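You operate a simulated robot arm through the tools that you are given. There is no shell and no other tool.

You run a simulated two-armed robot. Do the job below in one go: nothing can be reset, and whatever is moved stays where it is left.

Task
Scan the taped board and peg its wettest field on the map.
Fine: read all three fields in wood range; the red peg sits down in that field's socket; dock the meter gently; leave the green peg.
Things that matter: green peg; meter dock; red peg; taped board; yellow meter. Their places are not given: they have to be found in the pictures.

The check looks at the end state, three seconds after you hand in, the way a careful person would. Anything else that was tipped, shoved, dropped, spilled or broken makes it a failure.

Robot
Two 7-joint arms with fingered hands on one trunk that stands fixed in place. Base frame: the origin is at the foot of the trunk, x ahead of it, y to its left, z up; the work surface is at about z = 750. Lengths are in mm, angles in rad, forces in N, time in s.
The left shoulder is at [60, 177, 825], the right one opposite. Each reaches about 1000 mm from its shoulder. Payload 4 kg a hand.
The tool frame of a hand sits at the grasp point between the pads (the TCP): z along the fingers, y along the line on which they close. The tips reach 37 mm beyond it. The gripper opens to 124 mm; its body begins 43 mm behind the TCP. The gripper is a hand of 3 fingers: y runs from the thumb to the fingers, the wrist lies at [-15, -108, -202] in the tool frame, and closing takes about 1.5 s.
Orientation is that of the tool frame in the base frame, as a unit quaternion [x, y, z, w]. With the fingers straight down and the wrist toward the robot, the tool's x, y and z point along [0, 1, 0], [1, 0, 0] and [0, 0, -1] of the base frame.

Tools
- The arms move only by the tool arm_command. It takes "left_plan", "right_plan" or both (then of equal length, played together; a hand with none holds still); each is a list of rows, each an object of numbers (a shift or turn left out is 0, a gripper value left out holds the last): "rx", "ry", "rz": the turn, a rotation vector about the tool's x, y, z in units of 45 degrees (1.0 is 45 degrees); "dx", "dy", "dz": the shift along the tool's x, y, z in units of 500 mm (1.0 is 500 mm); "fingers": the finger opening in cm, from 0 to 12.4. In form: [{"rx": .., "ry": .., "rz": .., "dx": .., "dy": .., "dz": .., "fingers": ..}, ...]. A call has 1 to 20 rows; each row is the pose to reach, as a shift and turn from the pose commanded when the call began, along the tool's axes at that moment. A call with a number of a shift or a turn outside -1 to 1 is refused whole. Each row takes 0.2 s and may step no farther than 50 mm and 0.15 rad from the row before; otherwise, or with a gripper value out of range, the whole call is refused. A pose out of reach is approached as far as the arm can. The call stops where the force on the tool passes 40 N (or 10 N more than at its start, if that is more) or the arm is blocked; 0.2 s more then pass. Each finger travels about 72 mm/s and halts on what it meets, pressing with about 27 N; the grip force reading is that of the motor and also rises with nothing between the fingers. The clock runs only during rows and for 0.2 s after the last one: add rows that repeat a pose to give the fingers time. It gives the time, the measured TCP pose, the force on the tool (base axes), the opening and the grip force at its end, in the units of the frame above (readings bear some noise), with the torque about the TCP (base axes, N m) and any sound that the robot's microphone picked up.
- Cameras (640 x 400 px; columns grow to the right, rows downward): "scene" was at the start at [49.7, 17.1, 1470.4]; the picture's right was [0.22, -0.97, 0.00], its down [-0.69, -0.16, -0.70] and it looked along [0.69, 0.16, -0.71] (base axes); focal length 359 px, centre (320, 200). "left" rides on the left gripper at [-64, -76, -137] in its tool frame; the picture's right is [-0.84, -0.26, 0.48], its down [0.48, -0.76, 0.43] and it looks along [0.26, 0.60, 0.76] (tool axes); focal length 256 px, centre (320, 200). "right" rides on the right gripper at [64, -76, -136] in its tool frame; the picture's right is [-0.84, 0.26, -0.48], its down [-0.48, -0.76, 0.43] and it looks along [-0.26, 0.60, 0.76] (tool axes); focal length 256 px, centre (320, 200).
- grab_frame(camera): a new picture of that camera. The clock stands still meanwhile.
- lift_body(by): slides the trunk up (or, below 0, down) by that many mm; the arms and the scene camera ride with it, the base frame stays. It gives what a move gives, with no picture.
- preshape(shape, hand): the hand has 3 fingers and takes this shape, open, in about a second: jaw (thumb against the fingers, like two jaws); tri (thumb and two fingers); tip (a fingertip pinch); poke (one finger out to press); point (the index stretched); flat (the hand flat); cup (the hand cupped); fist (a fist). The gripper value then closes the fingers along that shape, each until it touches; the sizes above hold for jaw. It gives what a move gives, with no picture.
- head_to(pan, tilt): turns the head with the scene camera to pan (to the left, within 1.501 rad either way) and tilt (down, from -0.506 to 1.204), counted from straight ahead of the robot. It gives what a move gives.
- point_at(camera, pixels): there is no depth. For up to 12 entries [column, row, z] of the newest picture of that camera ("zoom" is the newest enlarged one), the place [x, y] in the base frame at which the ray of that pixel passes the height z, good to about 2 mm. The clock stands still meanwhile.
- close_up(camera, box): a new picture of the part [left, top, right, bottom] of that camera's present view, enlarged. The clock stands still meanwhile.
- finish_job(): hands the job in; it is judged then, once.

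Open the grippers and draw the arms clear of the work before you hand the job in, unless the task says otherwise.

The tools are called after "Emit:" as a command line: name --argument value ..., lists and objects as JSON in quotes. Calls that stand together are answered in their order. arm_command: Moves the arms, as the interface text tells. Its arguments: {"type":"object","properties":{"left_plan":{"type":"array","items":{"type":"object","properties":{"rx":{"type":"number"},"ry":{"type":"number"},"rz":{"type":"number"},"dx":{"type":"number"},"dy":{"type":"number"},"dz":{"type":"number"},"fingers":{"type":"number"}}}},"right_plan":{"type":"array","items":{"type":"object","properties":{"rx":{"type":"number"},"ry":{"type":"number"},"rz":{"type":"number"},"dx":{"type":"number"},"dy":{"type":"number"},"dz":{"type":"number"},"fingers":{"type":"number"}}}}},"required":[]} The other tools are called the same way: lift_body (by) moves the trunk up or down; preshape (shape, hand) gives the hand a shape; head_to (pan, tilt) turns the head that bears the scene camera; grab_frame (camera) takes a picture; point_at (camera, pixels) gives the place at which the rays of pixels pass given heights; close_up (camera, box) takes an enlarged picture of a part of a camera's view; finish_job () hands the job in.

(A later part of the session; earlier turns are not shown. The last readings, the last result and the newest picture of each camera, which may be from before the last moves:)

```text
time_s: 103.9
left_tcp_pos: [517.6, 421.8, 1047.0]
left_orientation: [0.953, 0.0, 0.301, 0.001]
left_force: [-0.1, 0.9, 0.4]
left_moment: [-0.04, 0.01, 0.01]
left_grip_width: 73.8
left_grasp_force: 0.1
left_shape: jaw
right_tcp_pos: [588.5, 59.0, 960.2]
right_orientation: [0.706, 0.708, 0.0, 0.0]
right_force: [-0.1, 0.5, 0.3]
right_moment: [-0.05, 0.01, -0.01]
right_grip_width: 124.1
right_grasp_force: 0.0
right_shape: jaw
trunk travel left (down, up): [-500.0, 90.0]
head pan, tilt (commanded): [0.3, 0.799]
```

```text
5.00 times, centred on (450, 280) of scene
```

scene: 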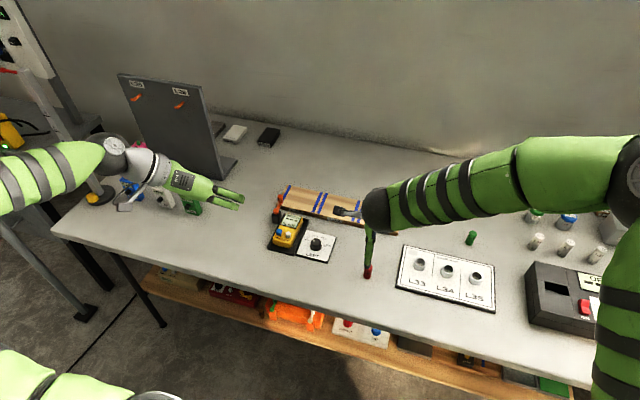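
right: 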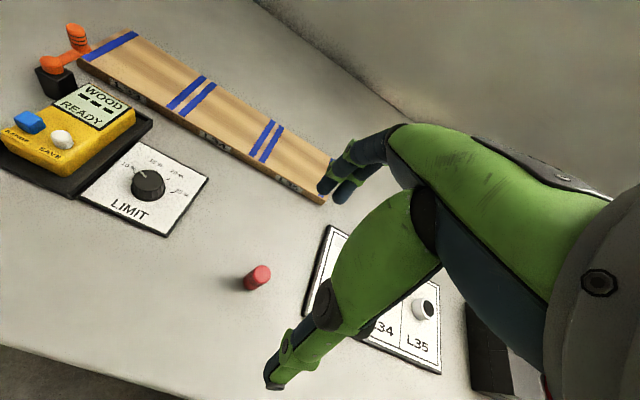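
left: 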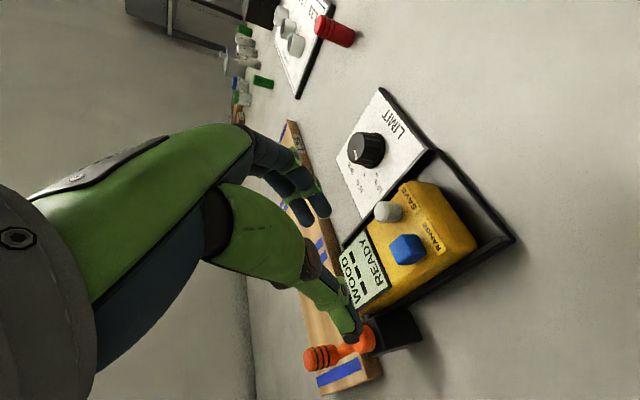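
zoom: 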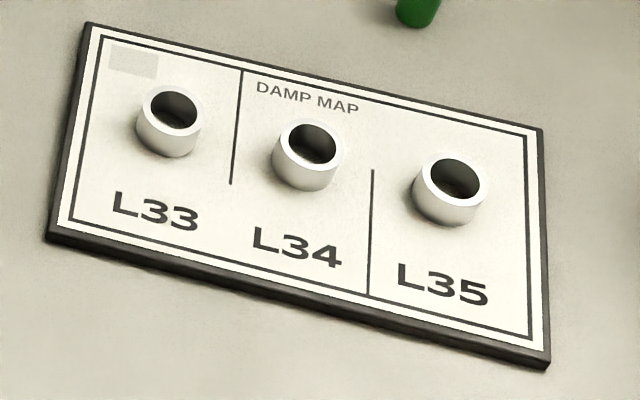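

I query base and top centres of the peg from both cameras, plus the L35 socket's rim, in successive zooms.

Emit:
point_at --camera "zoom" --pixels '[[451, 180, 775], [451, 180, 780], [451, 180, 785], [413, 195, 780], [488, 188, 780], [448, 225, 756], [175, 110, 780], [311, 145, 780], [418, 180, 780], [484, 178, 780], [452, 158, 780], [452, 203, 780]]'

Emit:
close_up --camera "scene" --box '[340, 240, 415, 290]'

Emit:
point_at --camera "zoom" --pixels '[[238, 286, 750], [207, 290, 750], [268, 290, 750], [238, 311, 750], [249, 215, 795], [249, 215, 790], [282, 215, 790]]'

Emit:
close_up --camera "right" --box '[200, 240, 320, 320]'

Emit:
point_at --camera "zoom" --pixels '[[335, 168, 780], [335, 168, 785], [335, 168, 790], [335, 168, 795], [335, 168, 800], [275, 212, 750], [293, 170, 790], [376, 165, 790], [237, 210, 750], [268, 251, 750]]'

```text
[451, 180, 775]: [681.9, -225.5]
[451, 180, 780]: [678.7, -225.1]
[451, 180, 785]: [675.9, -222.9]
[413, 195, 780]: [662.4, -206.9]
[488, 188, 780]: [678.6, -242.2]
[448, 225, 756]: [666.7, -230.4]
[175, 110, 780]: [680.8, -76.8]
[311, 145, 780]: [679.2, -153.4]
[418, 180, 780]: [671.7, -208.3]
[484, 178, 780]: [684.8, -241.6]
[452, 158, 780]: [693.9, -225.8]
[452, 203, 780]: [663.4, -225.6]
```

```text
8.00 times, centred on (378, 265) of scene
```

zoom: 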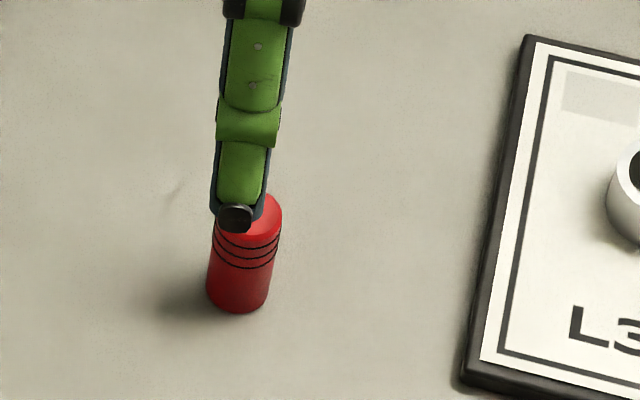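

```text
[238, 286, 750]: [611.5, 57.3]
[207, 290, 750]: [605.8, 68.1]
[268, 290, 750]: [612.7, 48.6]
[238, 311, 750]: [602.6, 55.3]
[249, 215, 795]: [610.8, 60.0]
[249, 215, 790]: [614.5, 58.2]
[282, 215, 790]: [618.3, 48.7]
```

```text
5.00 times, centred on (260, 280) of right
```

zoom: 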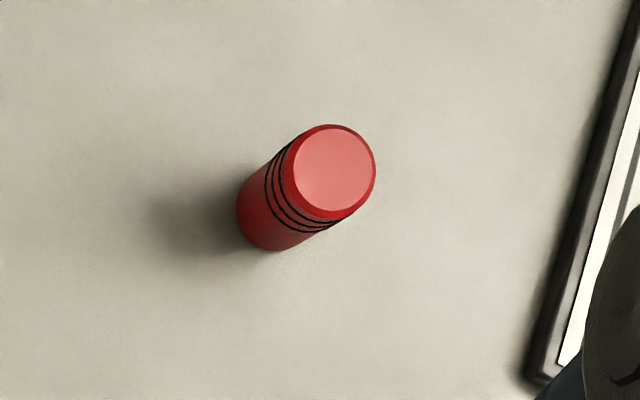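

```text
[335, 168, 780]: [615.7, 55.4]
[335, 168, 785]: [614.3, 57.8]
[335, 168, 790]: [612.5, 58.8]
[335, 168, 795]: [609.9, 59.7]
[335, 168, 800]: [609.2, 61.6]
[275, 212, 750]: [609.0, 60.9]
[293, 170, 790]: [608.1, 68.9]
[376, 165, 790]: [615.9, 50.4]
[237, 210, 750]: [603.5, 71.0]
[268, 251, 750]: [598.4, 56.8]
```

The peg stands at about (610.5,58), 42 mm tall, 20 mm wide; the L35 socket is near (680,-225). I lower the right hand to z≈870 with the opening at 50 mm, offset for the hand's own centring.

Emit:
arm_command --right_plan '[{"dx": 0.003, "dy": 0.01, "dz": 0.05, "fingers": 5.0}, {"dx": 0.006, "dy": 0.02, "dz": 0.1, "fingers": 5.0}, {"dx": 0.009, "dy": 0.035, "dz": 0.15, "fingers": 5.0}, {"dx": 0.009, "dy": 0.035, "dz": 0.18, "fingers": 5.0}, {"dx": 0.009, "dy": 0.035, "dz": 0.18, "fingers": 5.0}, {"dx": 0.009, "dy": 0.035, "dz": 0.18, "fingers": 5.0}]'

Emit:
grab_frame --camera "right"

Emit:
close_up --camera "scene" --box '[340, 230, 415, 280]'

```text
time_s: 105.3
left_tcp_pos: [517.2, 422.4, 1049.4]
left_orientation: [0.953, -0.001, 0.302, 0.0]
left_force: [0.1, -0.6, 0.2]
left_moment: [-0.03, 0.01, 0.0]
left_grip_width: 74.0
left_grasp_force: 0.1
left_shape: jaw
right_tcp_pos: [606.9, 60.9, 868.5]
right_orientation: [0.706, 0.708, -0.001, 0.0]
right_force: [0.7, 0.9, 0.1]
right_moment: [0.0, 0.0, -0.01]
right_grip_width: 50.2
right_grasp_force: 0.0
right_shape: jaw
trunk travel left (down, up): [-500.0, 90.0]
head pan, tilt (commanded): [0.3, 0.799]
```

```text
taken
```

right: 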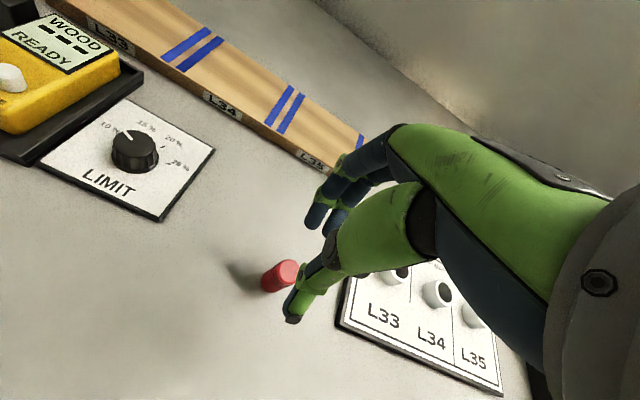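

```text
8.00 times, centred on (378, 255) of scene
```

zoom: 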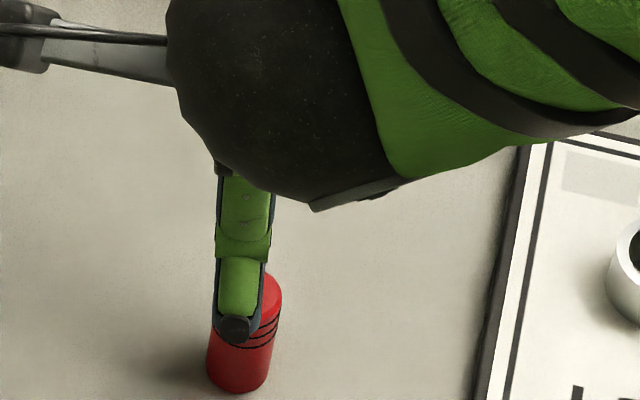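

Thumb and fingertips are symmetric about the TCP at this opening. I descend to z≈812 around the peg and check.

Emit:
arm_command --right_plan '[{"dy": 0.002, "dz": 0.03}, {"dy": 0.003, "dz": 0.06}, {"dy": 0.003, "dz": 0.09}, {"dy": 0.003, "dz": 0.113}, {"dy": 0.003, "dz": 0.113}]'

Emit:
close_up --camera "right" --box '[220, 180, 400, 340]'

Emit:
close_up --camera "scene" --box '[340, 235, 415, 285]'

```text
time_s: 106.5
left_tcp_pos: [515.8, 423.0, 1048.6]
left_orientation: [0.954, 0.002, 0.301, 0.0]
left_force: [-0.1, 0.4, -0.4]
left_moment: [-0.01, 0.01, 0.03]
left_grip_width: 73.8
left_grasp_force: 0.1
left_shape: jaw
right_tcp_pos: [610.8, 62.0, 814.1]
right_orientation: [0.706, 0.708, 0.0, 0.0]
right_force: [0.1, -0.1, 0.0]
right_moment: [-0.03, 0.02, 0.06]
right_grip_width: 50.3
right_grasp_force: 0.1
right_shape: jaw
trunk travel left (down, up): [-500.0, 90.0]
head pan, tilt (commanded): [0.3, 0.799]
```

```text
2.50 times, centred on (310, 260) of right
```

zoom: 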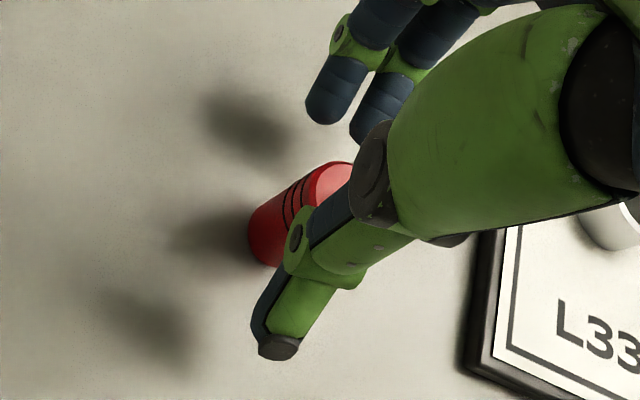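

```text
8.00 times, centred on (378, 260) of scene
```

zoom: 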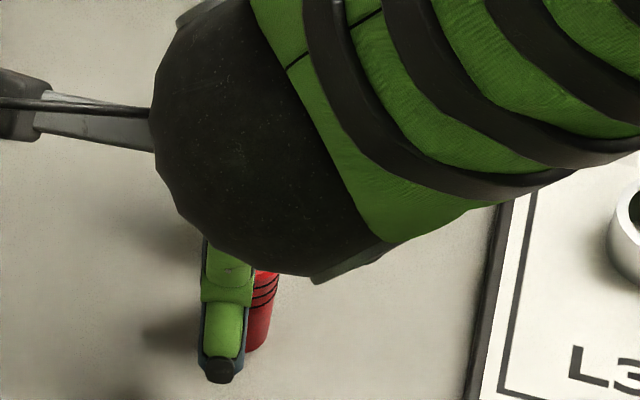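

In the scene view the thumb looks left of the peg; I check the thumb's lateral position against the peg's.

Emit:
point_at --camera "zoom" --pixels '[[220, 372, 777], [220, 372, 785], [228, 290, 800], [228, 290, 810], [278, 300, 780], [262, 345, 755]]'

Emit:
close_up --camera "right" --box '[220, 180, 400, 340]'

Emit:
point_at --camera "zoom" --pixels '[[278, 348, 777], [278, 348, 785], [325, 110, 777], [325, 110, 785], [370, 125, 777], [370, 125, 785], [330, 170, 791], [258, 240, 752]]'

```text
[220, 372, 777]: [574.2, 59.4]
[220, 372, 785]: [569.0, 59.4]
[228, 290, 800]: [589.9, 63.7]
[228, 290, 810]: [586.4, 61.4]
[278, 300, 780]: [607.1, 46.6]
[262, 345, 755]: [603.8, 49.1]
```

```text
2.50 times, centred on (310, 260) of right
```

zoom: 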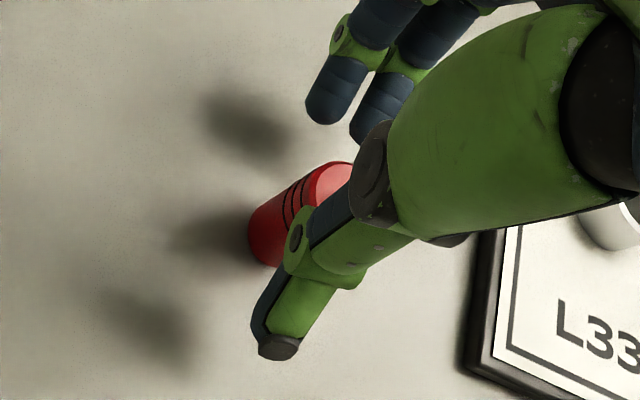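

```text
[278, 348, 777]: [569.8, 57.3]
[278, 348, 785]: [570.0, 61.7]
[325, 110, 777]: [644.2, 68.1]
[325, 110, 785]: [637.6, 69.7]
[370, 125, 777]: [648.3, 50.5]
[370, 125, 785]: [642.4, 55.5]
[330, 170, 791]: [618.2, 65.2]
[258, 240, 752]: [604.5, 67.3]
```

Thumb tip (573,58.5) and fingertips (646,68)/(650,50) straddle the peg at (610.5,58) evenly. I close gently on the peg.

Emit:
arm_command --right_plan '[{"dz": 0.004, "fingers": 4.2}, {"dz": 0.004, "fingers": 3.4}, {"dz": 0.004, "fingers": 2.8}, {"dz": 0.004, "fingers": 2.4}, {"dz": 0.004, "fingers": 2.0}, {"dz": 0.004, "fingers": 1.6}, {"dz": 0.004, "fingers": 1.4}, {"dz": 0.004, "fingers": 1.4}]'

Emit:
close_up --camera "right" --box '[220, 180, 400, 340]'

Emit:
close_up --camera "scene" --box '[340, 235, 415, 285]'

```text
time_s: 108.3
left_tcp_pos: [516.0, 422.1, 1048.2]
left_orientation: [0.953, 0.0, 0.302, 0.0]
left_force: [-1.0, -0.8, -0.4]
left_moment: [0.03, -0.03, 0.0]
left_grip_width: 73.5
left_grasp_force: 0.1
left_shape: jaw
right_tcp_pos: [610.4, 61.2, 813.2]
right_orientation: [0.707, 0.707, 0.001, 0.001]
right_force: [2.8, 0.7, 9.0]
right_moment: [0.05, -0.23, 0.02]
right_grip_width: 14.6
right_grasp_force: 22.2
right_shape: jaw
trunk travel left (down, up): [-500.0, 90.0]
head pan, tilt (commanded): [0.3, 0.799]
```

```text
2.50 times, centred on (310, 260) of right
```

zoom: 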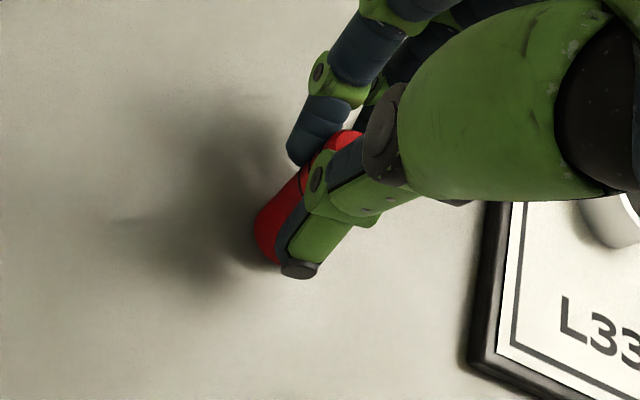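

```text
8.00 times, centred on (378, 260) of scene
```

zoom: 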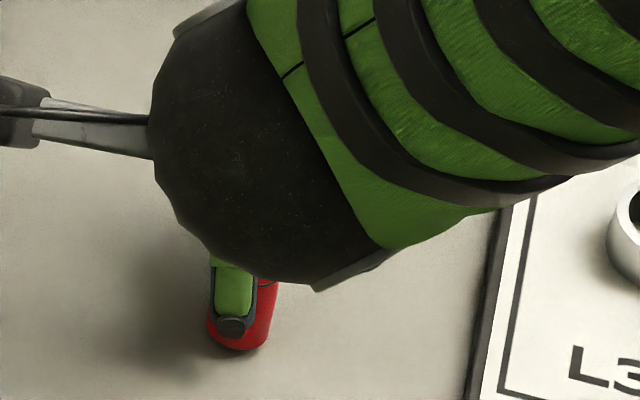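

The peg is gripped (22 N). I lift gently 25 mm and check that it comes along upright.

Emit:
arm_command --right_plan '[{"dz": -0.006, "fingers": 1.2}, {"dz": -0.018, "fingers": 1.0}, {"dz": -0.034}, {"dz": -0.05}, {"dz": -0.05}]'

Emit:
close_up --camera "right" --box '[220, 180, 400, 340]'

Emit:
close_up --camera "scene" --box '[340, 235, 415, 285]'

```text
time_s: 109.5
left_tcp_pos: [517.3, 422.8, 1048.1]
left_orientation: [0.953, 0.0, 0.302, 0.0]
left_force: [-0.3, 0.2, 0.0]
left_moment: [-0.02, 0.01, -0.02]
left_grip_width: 73.7
left_grasp_force: 0.0
left_shape: jaw
right_tcp_pos: [609.8, 60.7, 836.4]
right_orientation: [0.706, 0.708, 0.0, 0.0]
right_force: [-0.6, -0.3, 0.2]
right_moment: [-0.02, -0.01, 0.0]
right_grip_width: 13.3
right_grasp_force: 27.1
right_shape: jaw
trunk travel left (down, up): [-500.0, 90.0]
head pan, tilt (commanded): [0.3, 0.799]
```

```text
2.50 times, centred on (310, 260) of right
```

zoom: 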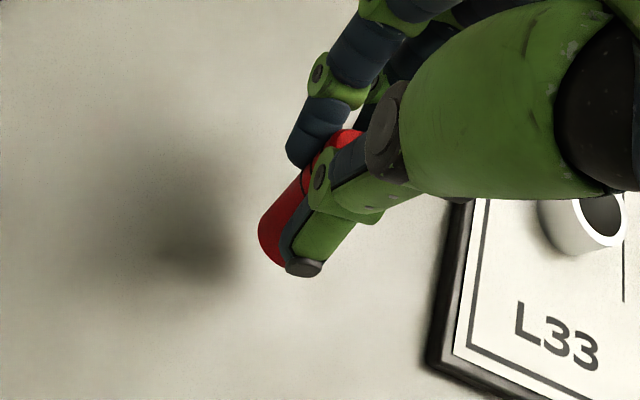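

```text
8.00 times, centred on (378, 260) of scene
```

zoom: 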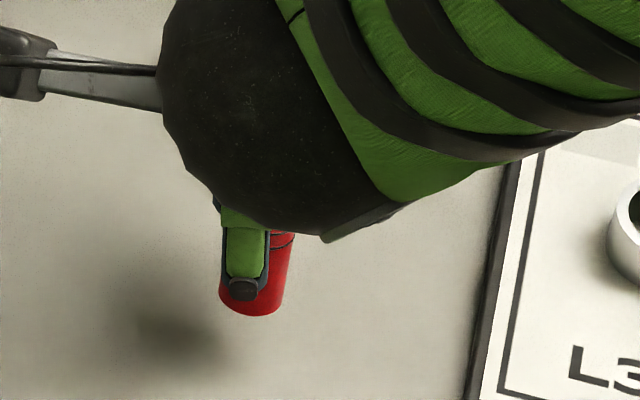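

The peg hangs upright in the grip. I lift to z≈900 and carry it over toward the L35 socket near (680,-222).

Emit:
arm_command --right_plan '[{"dz": -0.06}, {"dx": -0.06, "dy": 0.01, "dz": -0.11}, {"dx": -0.14, "dy": 0.035, "dz": -0.128}, {"dx": -0.22, "dy": 0.055, "dz": -0.128}, {"dx": -0.3, "dy": 0.08, "dz": -0.128}, {"dx": -0.38, "dy": 0.1, "dz": -0.128}, {"dx": -0.46, "dy": 0.12, "dz": -0.128}, {"dx": -0.53, "dy": 0.135, "dz": -0.128}, {"dx": -0.566, "dy": 0.14, "dz": -0.128}, {"dx": -0.566, "dy": 0.14, "dz": -0.128}]'

Emit:
head_to --pan -0.2 --tilt 0.85

Emit:
grab_frame --camera "scene"

Emit:
grab_frame --camera "right"

```text
time_s: 111.7
left_tcp_pos: [517.5, 421.9, 1048.2]
left_orientation: [0.953, -0.001, 0.302, 0.0]
left_force: [-0.4, 0.6, -0.6]
left_moment: [-0.02, -0.04, -0.02]
left_grip_width: 73.5
left_grasp_force: 0.1
left_shape: jaw
right_tcp_pos: [680.2, -219.7, 900.9]
right_orientation: [0.706, 0.708, 0.0, 0.0]
right_force: [-0.2, 0.0, -0.4]
right_moment: [-0.02, -0.01, -0.01]
right_grip_width: 12.8
right_grasp_force: 27.2
right_shape: jaw
trunk travel left (down, up): [-500.0, 90.0]
head pan, tilt (commanded): [0.3, 0.799]
```

```text
time_s: 112.6
left_tcp_pos: [517.4, 422.3, 1049.8]
left_orientation: [0.953, 0.0, 0.302, -0.001]
left_force: [0.2, 0.0, -0.1]
left_moment: [0.04, -0.02, -0.04]
left_grip_width: 73.7
left_grasp_force: 0.1
left_shape: jaw
right_tcp_pos: [677.6, -220.2, 901.1]
right_orientation: [0.707, 0.708, 0.0, -0.001]
right_force: [0.1, 0.1, 0.0]
right_moment: [0.01, 0.02, -0.05]
right_grip_width: 12.7
right_grasp_force: 26.8
right_shape: jaw
trunk travel left (down, up): [-500.0, 90.0]
head pan, tilt (commanded): [-0.201, 0.85]
```

```text
taken
```

scene: 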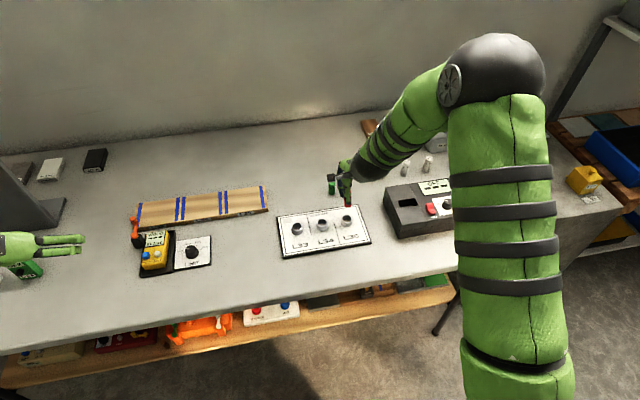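

```text
taken
```

right: 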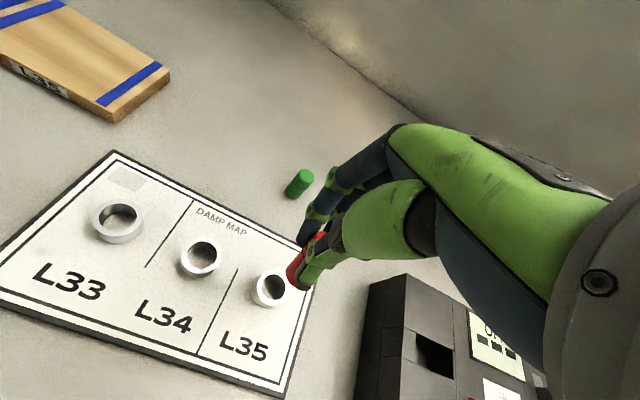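

The peg (292,272) is above and near the L35 socket (270,288) in the right view. I zoom in both cameras to measure the socket's centre and the peg's bottom.

Emit:
close_up --camera "right" --box '[230, 225, 350, 325]'

Emit:
close_up --camera "scene" --box '[310, 170, 385, 250]'

```text
4.00 times, centred on (290, 275) of right
```

zoom: 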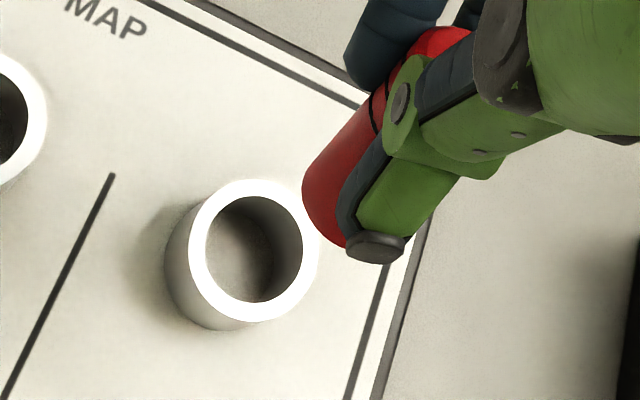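

```text
5.00 times, centred on (348, 210) of scene
```

zoom: 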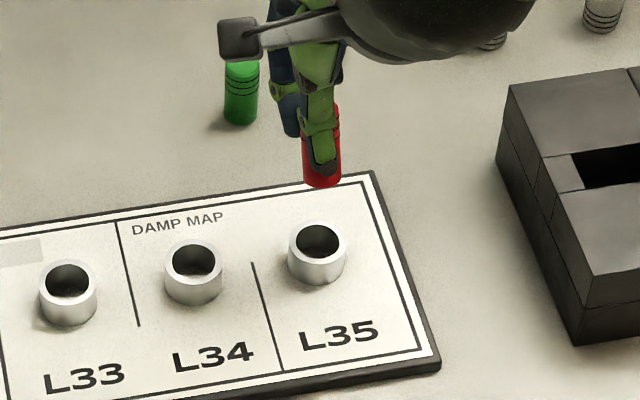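

I query the socket rim centre in the scene zoom at several heights, then in the right zoom, along with the peg's bottom.

Emit:
point_at --camera "zoom" --pixels '[[317, 240, 770], [317, 240, 775], [317, 240, 780], [317, 240, 785], [317, 285, 755], [322, 178, 835], [322, 178, 840], [303, 175, 838], [341, 175, 838], [288, 240, 775], [346, 240, 775], [322, 188, 838]]'

Emit:
close_up --camera "right" --box '[230, 225, 350, 325]'

Emit:
point_at --camera "zoom" --pixels '[[254, 249, 770], [254, 249, 775], [254, 249, 780], [254, 249, 785], [188, 255, 778], [318, 245, 778], [250, 180, 778], [255, 320, 778], [312, 165, 838], [345, 245, 838], [303, 195, 838], [230, 275, 756]]'

```text
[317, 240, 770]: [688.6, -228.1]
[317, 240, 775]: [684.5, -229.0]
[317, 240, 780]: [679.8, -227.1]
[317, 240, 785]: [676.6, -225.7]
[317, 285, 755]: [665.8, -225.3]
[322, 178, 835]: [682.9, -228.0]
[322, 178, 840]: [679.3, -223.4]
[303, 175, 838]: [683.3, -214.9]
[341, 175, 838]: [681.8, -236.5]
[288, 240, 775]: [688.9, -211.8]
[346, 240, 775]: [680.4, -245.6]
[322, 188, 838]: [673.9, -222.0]
```

```text
4.00 times, centred on (290, 275) of right
```

zoom: 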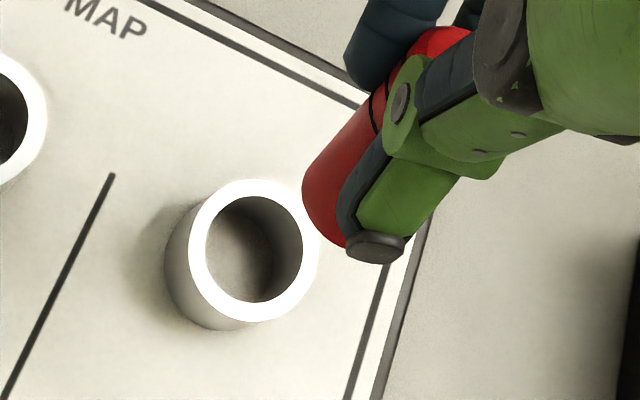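

```text
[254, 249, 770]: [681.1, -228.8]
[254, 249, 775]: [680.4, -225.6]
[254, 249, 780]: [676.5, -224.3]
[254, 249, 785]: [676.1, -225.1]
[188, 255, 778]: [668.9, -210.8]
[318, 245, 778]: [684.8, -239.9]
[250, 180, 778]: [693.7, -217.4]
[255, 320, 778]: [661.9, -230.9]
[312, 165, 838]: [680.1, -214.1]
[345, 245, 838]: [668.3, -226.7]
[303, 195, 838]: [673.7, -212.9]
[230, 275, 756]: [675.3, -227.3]
```

Socket centre is about (678.5,-226) with the rim near z=778; the peg's bottom is at about z=838. I descend so the peg's bottom is ~8 mm above the rim, where both can be compared directly.

Emit:
arm_command --right_plan '[{"dx": -0.002, "dz": 0.04}, {"dx": -0.004, "dz": 0.08}, {"dx": -0.004, "dz": 0.1}, {"dx": -0.004, "dz": 0.1}]'

Emit:
close_up --camera "right" --box '[250, 205, 350, 305]'

Emit:
close_up --camera "scene" --box '[325, 190, 375, 230]'

```text
time_s: 113.6
left_tcp_pos: [517.0, 422.9, 1048.4]
left_orientation: [0.953, 0.0, 0.302, 0.0]
left_force: [0.2, -0.1, 0.4]
left_moment: [0.0, 0.0, 0.01]
left_grip_width: 73.6
left_grasp_force: 0.1
left_shape: jaw
right_tcp_pos: [676.5, -223.8, 850.4]
right_orientation: [0.706, 0.708, 0.001, 0.001]
right_force: [-0.7, -0.5, 0.0]
right_moment: [-0.01, 0.02, 0.02]
right_grip_width: 12.5
right_grasp_force: 27.2
right_shape: jaw
trunk travel left (down, up): [-500.0, 90.0]
head pan, tilt (commanded): [-0.201, 0.85]
```

```text
4.00 times, centred on (300, 255) of right
```

zoom: 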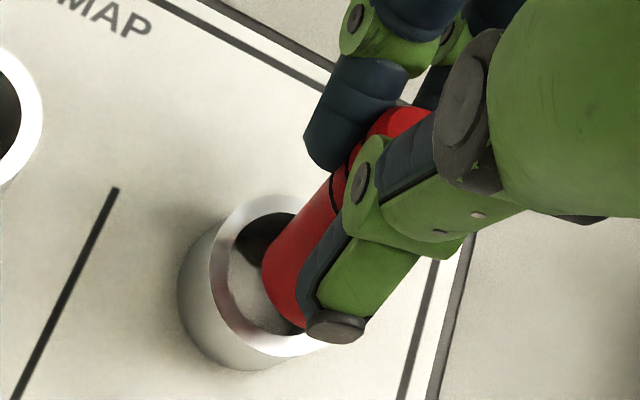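

```text
10.00 times, centred on (350, 210) of scene
```

zoom: 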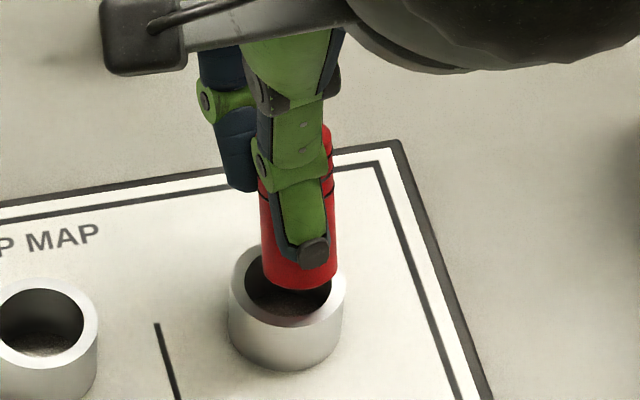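

In the scene zoom the peg's bottom centre (299,262) sits about 3 mm to the image right of directly above the hole centre (288,284). I shift +2.8 mm in y and -0.5 mm in x and recheck.

Emit:
arm_command --right_plan '[{"dx": 0.003, "dy": -0.0005}, {"dx": 0.0056, "dy": -0.001}, {"dx": 0.0056, "dy": -0.001}]'

Emit:
close_up --camera "scene" --box '[325, 190, 375, 230]'

Emit:
close_up --camera "right" --box '[260, 225, 340, 305]'

```text
time_s: 114.4
left_tcp_pos: [517.0, 422.2, 1047.7]
left_orientation: [0.953, 0.0, 0.302, 0.0]
left_force: [-0.4, -1.2, -0.6]
left_moment: [0.02, 0.03, 0.01]
left_grip_width: 73.7
left_grasp_force: 0.0
left_shape: jaw
right_tcp_pos: [677.3, -221.1, 850.7]
right_orientation: [0.707, 0.707, 0.001, 0.001]
right_force: [-0.1, 0.0, -0.8]
right_moment: [0.04, 0.02, 0.03]
right_grip_width: 12.8
right_grasp_force: 26.8
right_shape: jaw
trunk travel left (down, up): [-500.0, 90.0]
head pan, tilt (commanded): [-0.201, 0.85]
```

```text
10.00 times, centred on (350, 210) of scene
```

zoom: 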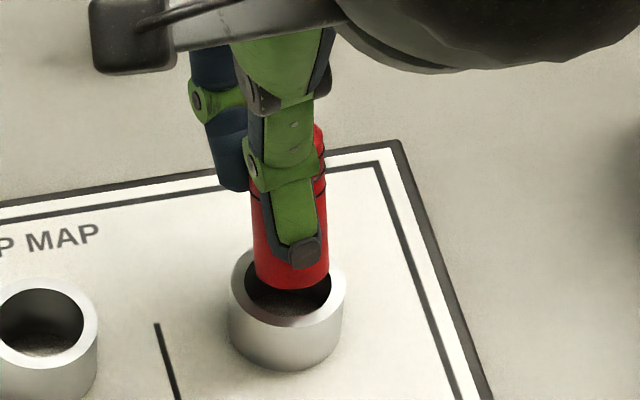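

```text
5.00 times, centred on (300, 265) of right
```

zoom: 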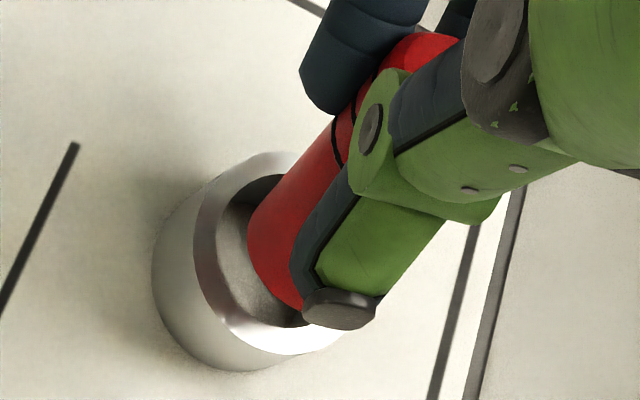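

Laterally it is aligned now (peg 291 vs hole 288). For the x direction I take tighter zooms to compare peg bottom and rim ellipses.

Emit:
close_up --camera "scene" --box '[332, 200, 362, 230]'

Emit:
close_up --camera "right" --box '[270, 250, 320, 300]'

```text
13.33 times, centred on (347, 215) of scene
```

zoom: 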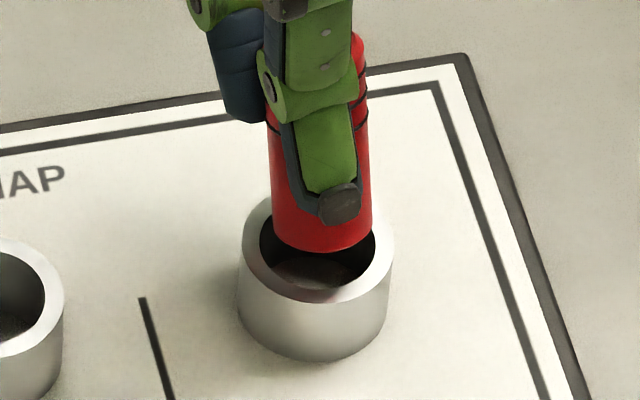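

```text
8.00 times, centred on (295, 275) of right
```

zoom: 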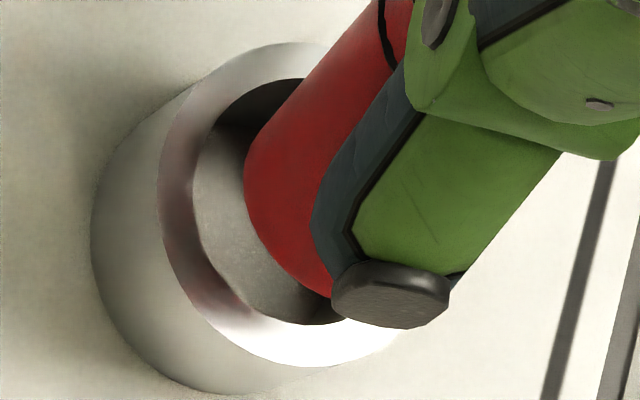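

I triangulate both the peg's bottom centre and the rim centre with the two zooms.

Emit:
point_at --camera "zoom" --pixels '[[344, 196, 780], [344, 196, 785], [344, 196, 790], [344, 196, 795], [344, 196, 800], [315, 203, 765], [315, 203, 770], [315, 203, 775], [315, 203, 780], [315, 203, 785], [170, 375, 757]]'

Emit:
close_up --camera "scene" --box '[332, 200, 362, 230]'

Emit:
point_at --camera "zoom" --pixels '[[322, 212, 780], [322, 212, 785], [322, 212, 790], [322, 212, 795], [322, 212, 800], [318, 249, 765], [318, 249, 770], [318, 249, 775], [318, 249, 780], [318, 249, 785], [318, 362, 757]]'

```text
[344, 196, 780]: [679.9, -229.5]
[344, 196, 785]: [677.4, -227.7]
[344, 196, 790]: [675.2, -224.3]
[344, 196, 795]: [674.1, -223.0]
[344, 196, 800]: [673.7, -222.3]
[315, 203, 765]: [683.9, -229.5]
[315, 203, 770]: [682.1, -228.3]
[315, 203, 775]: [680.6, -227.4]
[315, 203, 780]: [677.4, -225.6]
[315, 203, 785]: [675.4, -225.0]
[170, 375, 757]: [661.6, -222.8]
```

```text
13.33 times, centred on (347, 215) of scene
```

zoom: 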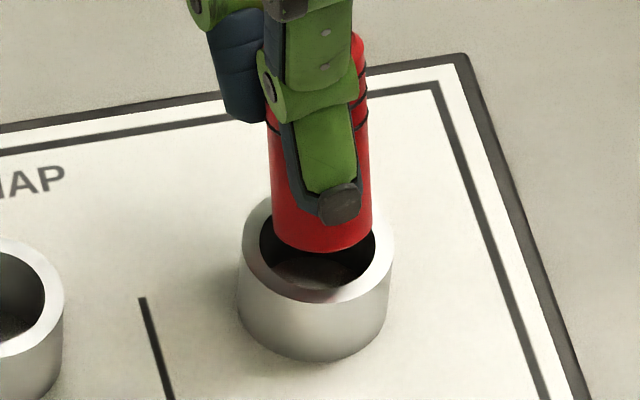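

```text
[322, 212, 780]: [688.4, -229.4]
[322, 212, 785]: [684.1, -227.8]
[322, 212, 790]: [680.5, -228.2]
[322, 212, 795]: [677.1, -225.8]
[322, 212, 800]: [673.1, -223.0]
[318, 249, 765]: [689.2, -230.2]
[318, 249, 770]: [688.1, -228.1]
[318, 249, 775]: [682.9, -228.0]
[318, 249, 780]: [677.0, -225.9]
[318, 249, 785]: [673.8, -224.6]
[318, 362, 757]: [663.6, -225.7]
```

The heights are uncertain in triangulation, so I descend 5 mm more (still expected above the rim) where parallax matters less, watching the force.

Emit:
arm_command --right_plan '[{"dz": 0.004}, {"dz": 0.008}, {"dz": 0.01}, {"dz": 0.01}]'

Emit:
close_up --camera "scene" --box '[332, 200, 362, 230]'

Emit:
close_up --camera "right" --box '[270, 250, 320, 300]'

```text
time_s: 115.4
left_tcp_pos: [517.6, 422.1, 1048.0]
left_orientation: [0.953, 0.0, 0.302, -0.001]
left_force: [0.7, 0.0, -0.9]
left_moment: [0.03, 0.01, -0.01]
left_grip_width: 73.5
left_grasp_force: 0.2
left_shape: jaw
right_tcp_pos: [679.1, -220.0, 845.8]
right_orientation: [0.707, 0.708, 0.001, 0.0]
right_force: [-0.2, -0.7, -0.3]
right_moment: [0.0, -0.02, -0.02]
right_grip_width: 12.5
right_grasp_force: 27.0
right_shape: jaw
trunk travel left (down, up): [-500.0, 90.0]
head pan, tilt (commanded): [-0.201, 0.85]
```

```text
13.33 times, centred on (347, 215) of scene
```

zoom: 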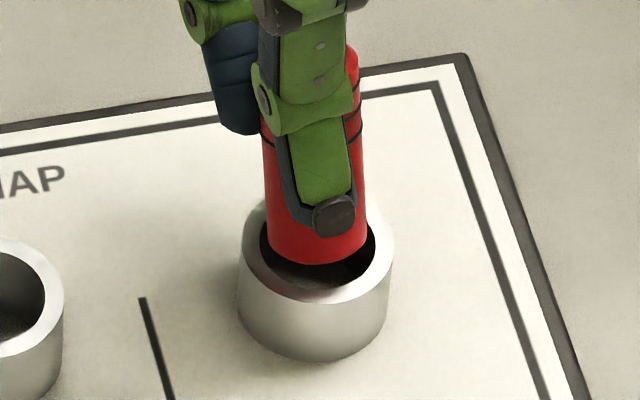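

```text
8.00 times, centred on (295, 275) of right
```

zoom: 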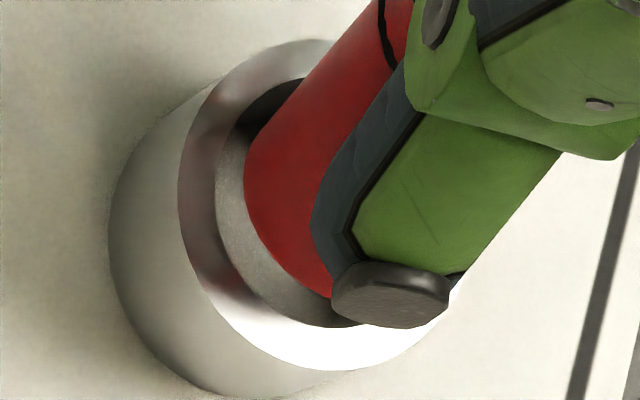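

Both views agree within about 1–2 mm now (peg slightly far in x per the scene, slightly near per the hand camera). I shift -1 mm in x and lower 4 mm in 0.8 mm steps, feeling for the rim.

Emit:
arm_command --right_plan '[{"dx": -0.001, "dy": -0.002}, {"dx": -0.001, "dy": -0.002, "dz": 0.0016}, {"dx": -0.001, "dy": -0.002, "dz": 0.0032}, {"dx": -0.001, "dy": -0.002, "dz": 0.0048}, {"dx": -0.001, "dy": -0.002, "dz": 0.0064}, {"dx": -0.001, "dy": -0.002, "dz": 0.008}, {"dx": -0.001, "dy": -0.002, "dz": 0.008}]'

Emit:
close_up --camera "scene" --box '[332, 200, 362, 230]'

Emit:
close_up --camera "right" --box '[270, 250, 320, 300]'

```text
time_s: 117.0
left_tcp_pos: [517.1, 422.8, 1048.6]
left_orientation: [0.954, 0.001, 0.3, 0.0]
left_force: [0.1, 0.6, 0.4]
left_moment: [-0.02, -0.02, -0.02]
left_grip_width: 74.0
left_grasp_force: 0.1
left_shape: jaw
right_tcp_pos: [677.4, -220.7, 840.0]
right_orientation: [0.706, 0.709, 0.0, 0.001]
right_force: [0.2, 0.9, -0.2]
right_moment: [-0.02, -0.02, 0.0]
right_grip_width: 12.7
right_grasp_force: 27.0
right_shape: jaw
trunk travel left (down, up): [-500.0, 90.0]
head pan, tilt (commanded): [-0.201, 0.85]
```

```text
13.33 times, centred on (347, 215) of scene
```

zoom: 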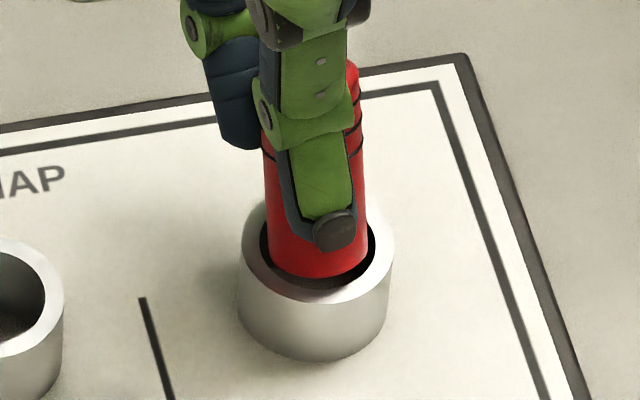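

```text
8.00 times, centred on (295, 275) of right
```

zoom: 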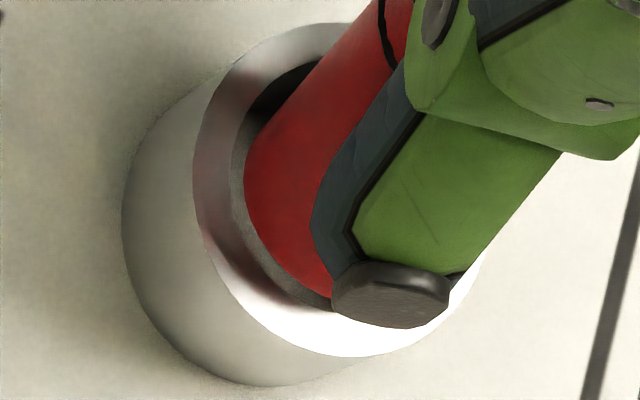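

Now both views show the peg concentric with the hole and just above it. I continue down 6 mm in small steps.

Emit:
arm_command --right_plan '[{"dz": 0.002}, {"dz": 0.004}, {"dz": 0.006}, {"dz": 0.008}, {"dz": 0.01}, {"dz": 0.012}, {"dz": 0.012}]'

Emit:
close_up --camera "scene" --box '[332, 200, 362, 230]'

Emit:
close_up --camera "right" --box '[270, 250, 320, 300]'

```text
time_s: 118.6
left_tcp_pos: [516.2, 423.0, 1048.0]
left_orientation: [0.953, 0.0, 0.301, 0.001]
left_force: [-0.4, 0.0, 0.1]
left_moment: [-0.02, -0.03, -0.01]
left_grip_width: 73.8
left_grasp_force: 0.1
left_shape: jaw
right_tcp_pos: [678.1, -220.0, 836.1]
right_orientation: [0.707, 0.707, 0.0, 0.001]
right_force: [3.5, -1.1, 2.6]
right_moment: [-0.05, -0.15, 0.01]
right_grip_width: 12.4
right_grasp_force: 26.4
right_shape: jaw
trunk travel left (down, up): [-500.0, 90.0]
head pan, tilt (commanded): [-0.201, 0.85]
```

```text
13.33 times, centred on (347, 215) of scene
```

zoom: 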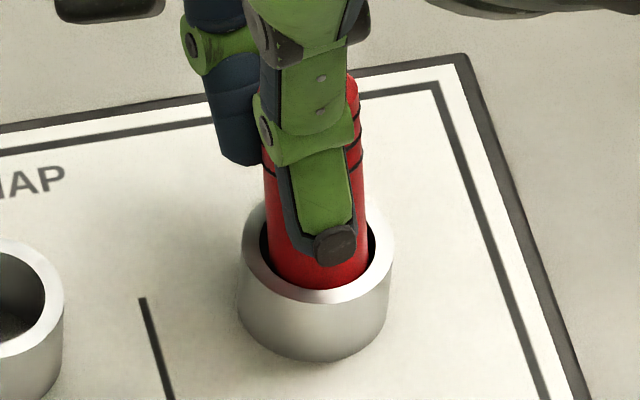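

```text
8.00 times, centred on (295, 275) of right
```

zoom: 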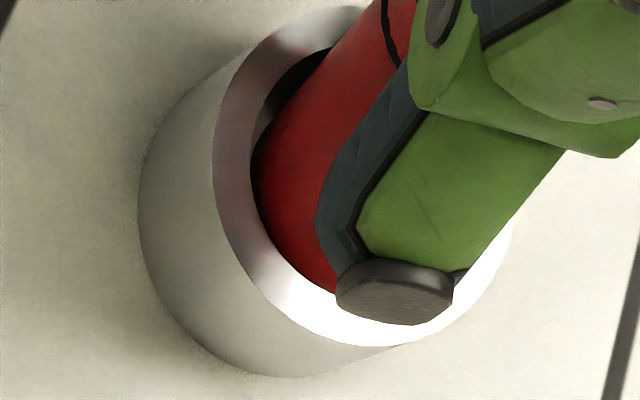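

The peg has entered and touches the front (near) side of the hole (+3.5 N in x). I shift +1.2 mm in x and read the force.

Emit:
arm_command --right_plan '[{"dy": 0.0012}, {"dy": 0.0024}, {"dy": 0.0024}]'

```text
time_s: 119.4
left_tcp_pos: [516.9, 421.9, 1048.3]
left_orientation: [0.953, 0.0, 0.302, 0.0]
left_force: [0.2, 0.6, 0.2]
left_moment: [-0.06, 0.04, 0.01]
left_grip_width: 73.7
left_grasp_force: 0.1
left_shape: jaw
right_tcp_pos: [678.1, -220.7, 836.2]
right_orientation: [0.707, 0.708, 0.0, 0.0]
right_force: [0.3, -0.4, 0.4]
right_moment: [-0.02, -0.04, 0.01]
right_grip_width: 12.6
right_grasp_force: 26.6
right_shape: jaw
trunk travel left (down, up): [-500.0, 90.0]
head pan, tilt (commanded): [-0.201, 0.85]
```

Contact is gone. I lower another 6 mm in 1 mm steps.

Emit:
arm_command --right_plan '[{"dz": 0.002}, {"dz": 0.004}, {"dz": 0.006}, {"dz": 0.008}, {"dz": 0.01}, {"dz": 0.012}, {"dz": 0.012}]'

Emit:
close_up --camera "scene" --box '[332, 200, 362, 230]'

Emit:
close_up --camera "right" --box '[270, 240, 330, 300]'

```text
time_s: 121.0
left_tcp_pos: [517.4, 422.9, 1048.6]
left_orientation: [0.954, -0.001, 0.301, 0.0]
left_force: [1.0, 0.3, 0.2]
left_moment: [0.01, -0.01, 0.04]
left_grip_width: 73.7
left_grasp_force: 0.0
left_shape: jaw
right_tcp_pos: [677.9, -220.6, 830.2]
right_orientation: [0.707, 0.708, 0.0, 0.0]
right_force: [-1.4, -0.7, 1.1]
right_moment: [-0.05, 0.09, -0.03]
right_grip_width: 12.9
right_grasp_force: 27.1
right_shape: jaw
trunk travel left (down, up): [-500.0, 90.0]
head pan, tilt (commanded): [-0.201, 0.85]
```

```text
13.33 times, centred on (347, 215) of scene
```

zoom: 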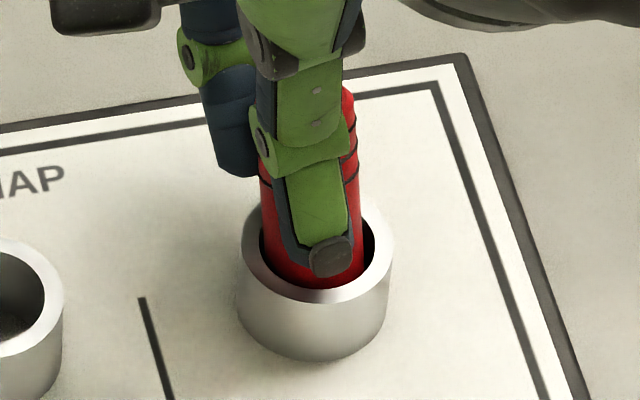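

```text
6.67 times, centred on (300, 270) of right
```

zoom: 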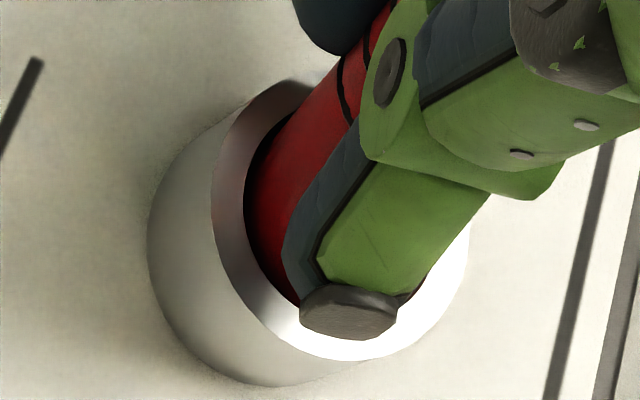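

The peg is sliding in with almost no force. I lower 6 mm more.

Emit:
arm_command --right_plan '[{"dz": 0.002}, {"dz": 0.004}, {"dz": 0.006}, {"dz": 0.008}, {"dz": 0.01}, {"dz": 0.012}, {"dz": 0.012}]'

Emit:
close_up --camera "scene" --box '[332, 200, 362, 230]'

Emit:
close_up --camera "right" --box '[270, 240, 330, 300]'

```text
time_s: 122.6
left_tcp_pos: [516.0, 421.7, 1049.6]
left_orientation: [0.953, 0.001, 0.302, 0.0]
left_force: [0.2, 0.5, -0.5]
left_moment: [0.01, -0.02, -0.02]
left_grip_width: 73.7
left_grasp_force: 0.2
left_shape: jaw
right_tcp_pos: [678.6, -220.7, 826.5]
right_orientation: [0.706, 0.708, 0.001, 0.001]
right_force: [-7.5, 0.4, 23.9]
right_moment: [-0.02, 0.06, -0.03]
right_grip_width: 12.7
right_grasp_force: 27.1
right_shape: jaw
trunk travel left (down, up): [-500.0, 90.0]
head pan, tilt (commanded): [-0.201, 0.85]
```

```text
13.33 times, centred on (347, 215) of scene
```

zoom: 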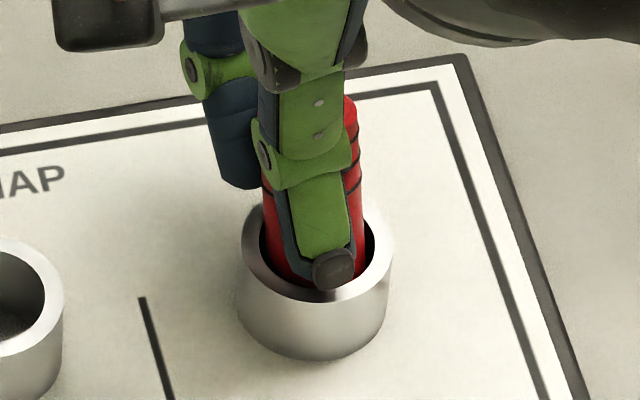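

```text
6.67 times, centred on (300, 270) of right
```

zoom: 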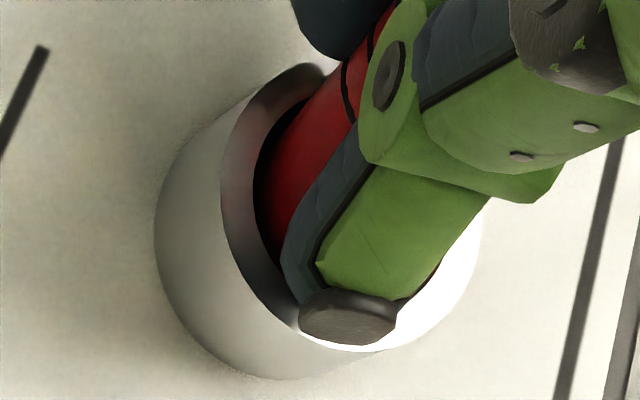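

Force jumped to 24 N centred toward the far side: the fingertips are meeting the rim with the peg about 14 mm deep. I raise 2.5 mm to unload and then open the fingers so the peg drops the last few mm inside the socket.

Emit:
arm_command --right_plan '[{"dz": -0.0025}, {"dz": -0.005}, {"dz": -0.005}, {"dz": -0.005, "fingers": 1.6}, {"dz": -0.005, "fingers": 2.0}, {"dz": -0.005, "fingers": 2.6}, {"dz": -0.005, "fingers": 3.4}, {"dz": -0.005, "fingers": 4.2}, {"dz": -0.005, "fingers": 4.8}, {"dz": -0.005, "fingers": 4.8}]'

Emit:
close_up --camera "scene" --box '[332, 200, 362, 230]'

Emit:
close_up --camera "right" --box '[250, 220, 350, 320]'

```text
time_s: 124.8
left_tcp_pos: [516.6, 422.8, 1048.6]
left_orientation: [0.953, 0.0, 0.302, 0.0]
left_force: [-0.6, 0.6, 0.4]
left_moment: [-0.01, 0.0, 0.01]
left_grip_width: 73.6
left_grasp_force: 0.1
left_shape: jaw
right_tcp_pos: [679.1, -221.0, 826.6]
right_orientation: [0.706, 0.708, 0.0, 0.0]
right_force: [0.1, -0.2, 0.4]
right_moment: [0.04, -0.02, 0.04]
right_grip_width: 47.6
right_grasp_force: 0.0
right_shape: jaw
trunk travel left (down, up): [-500.0, 90.0]
head pan, tilt (commanded): [-0.201, 0.85]
```

```text
13.33 times, centred on (347, 215) of scene
```

zoom: 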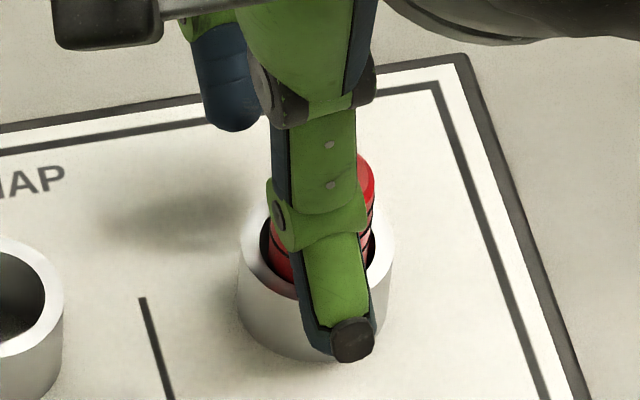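

```text
4.00 times, centred on (300, 270) of right
```

zoom: 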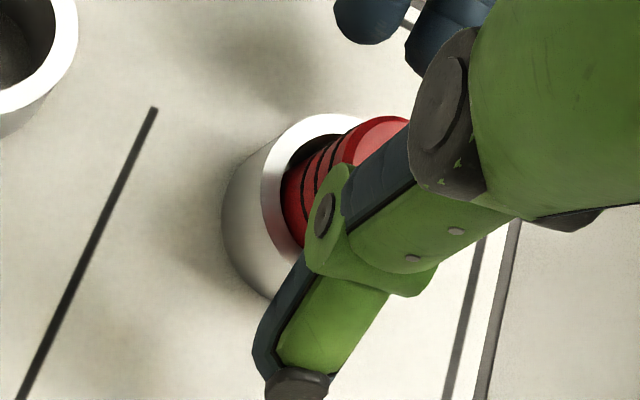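

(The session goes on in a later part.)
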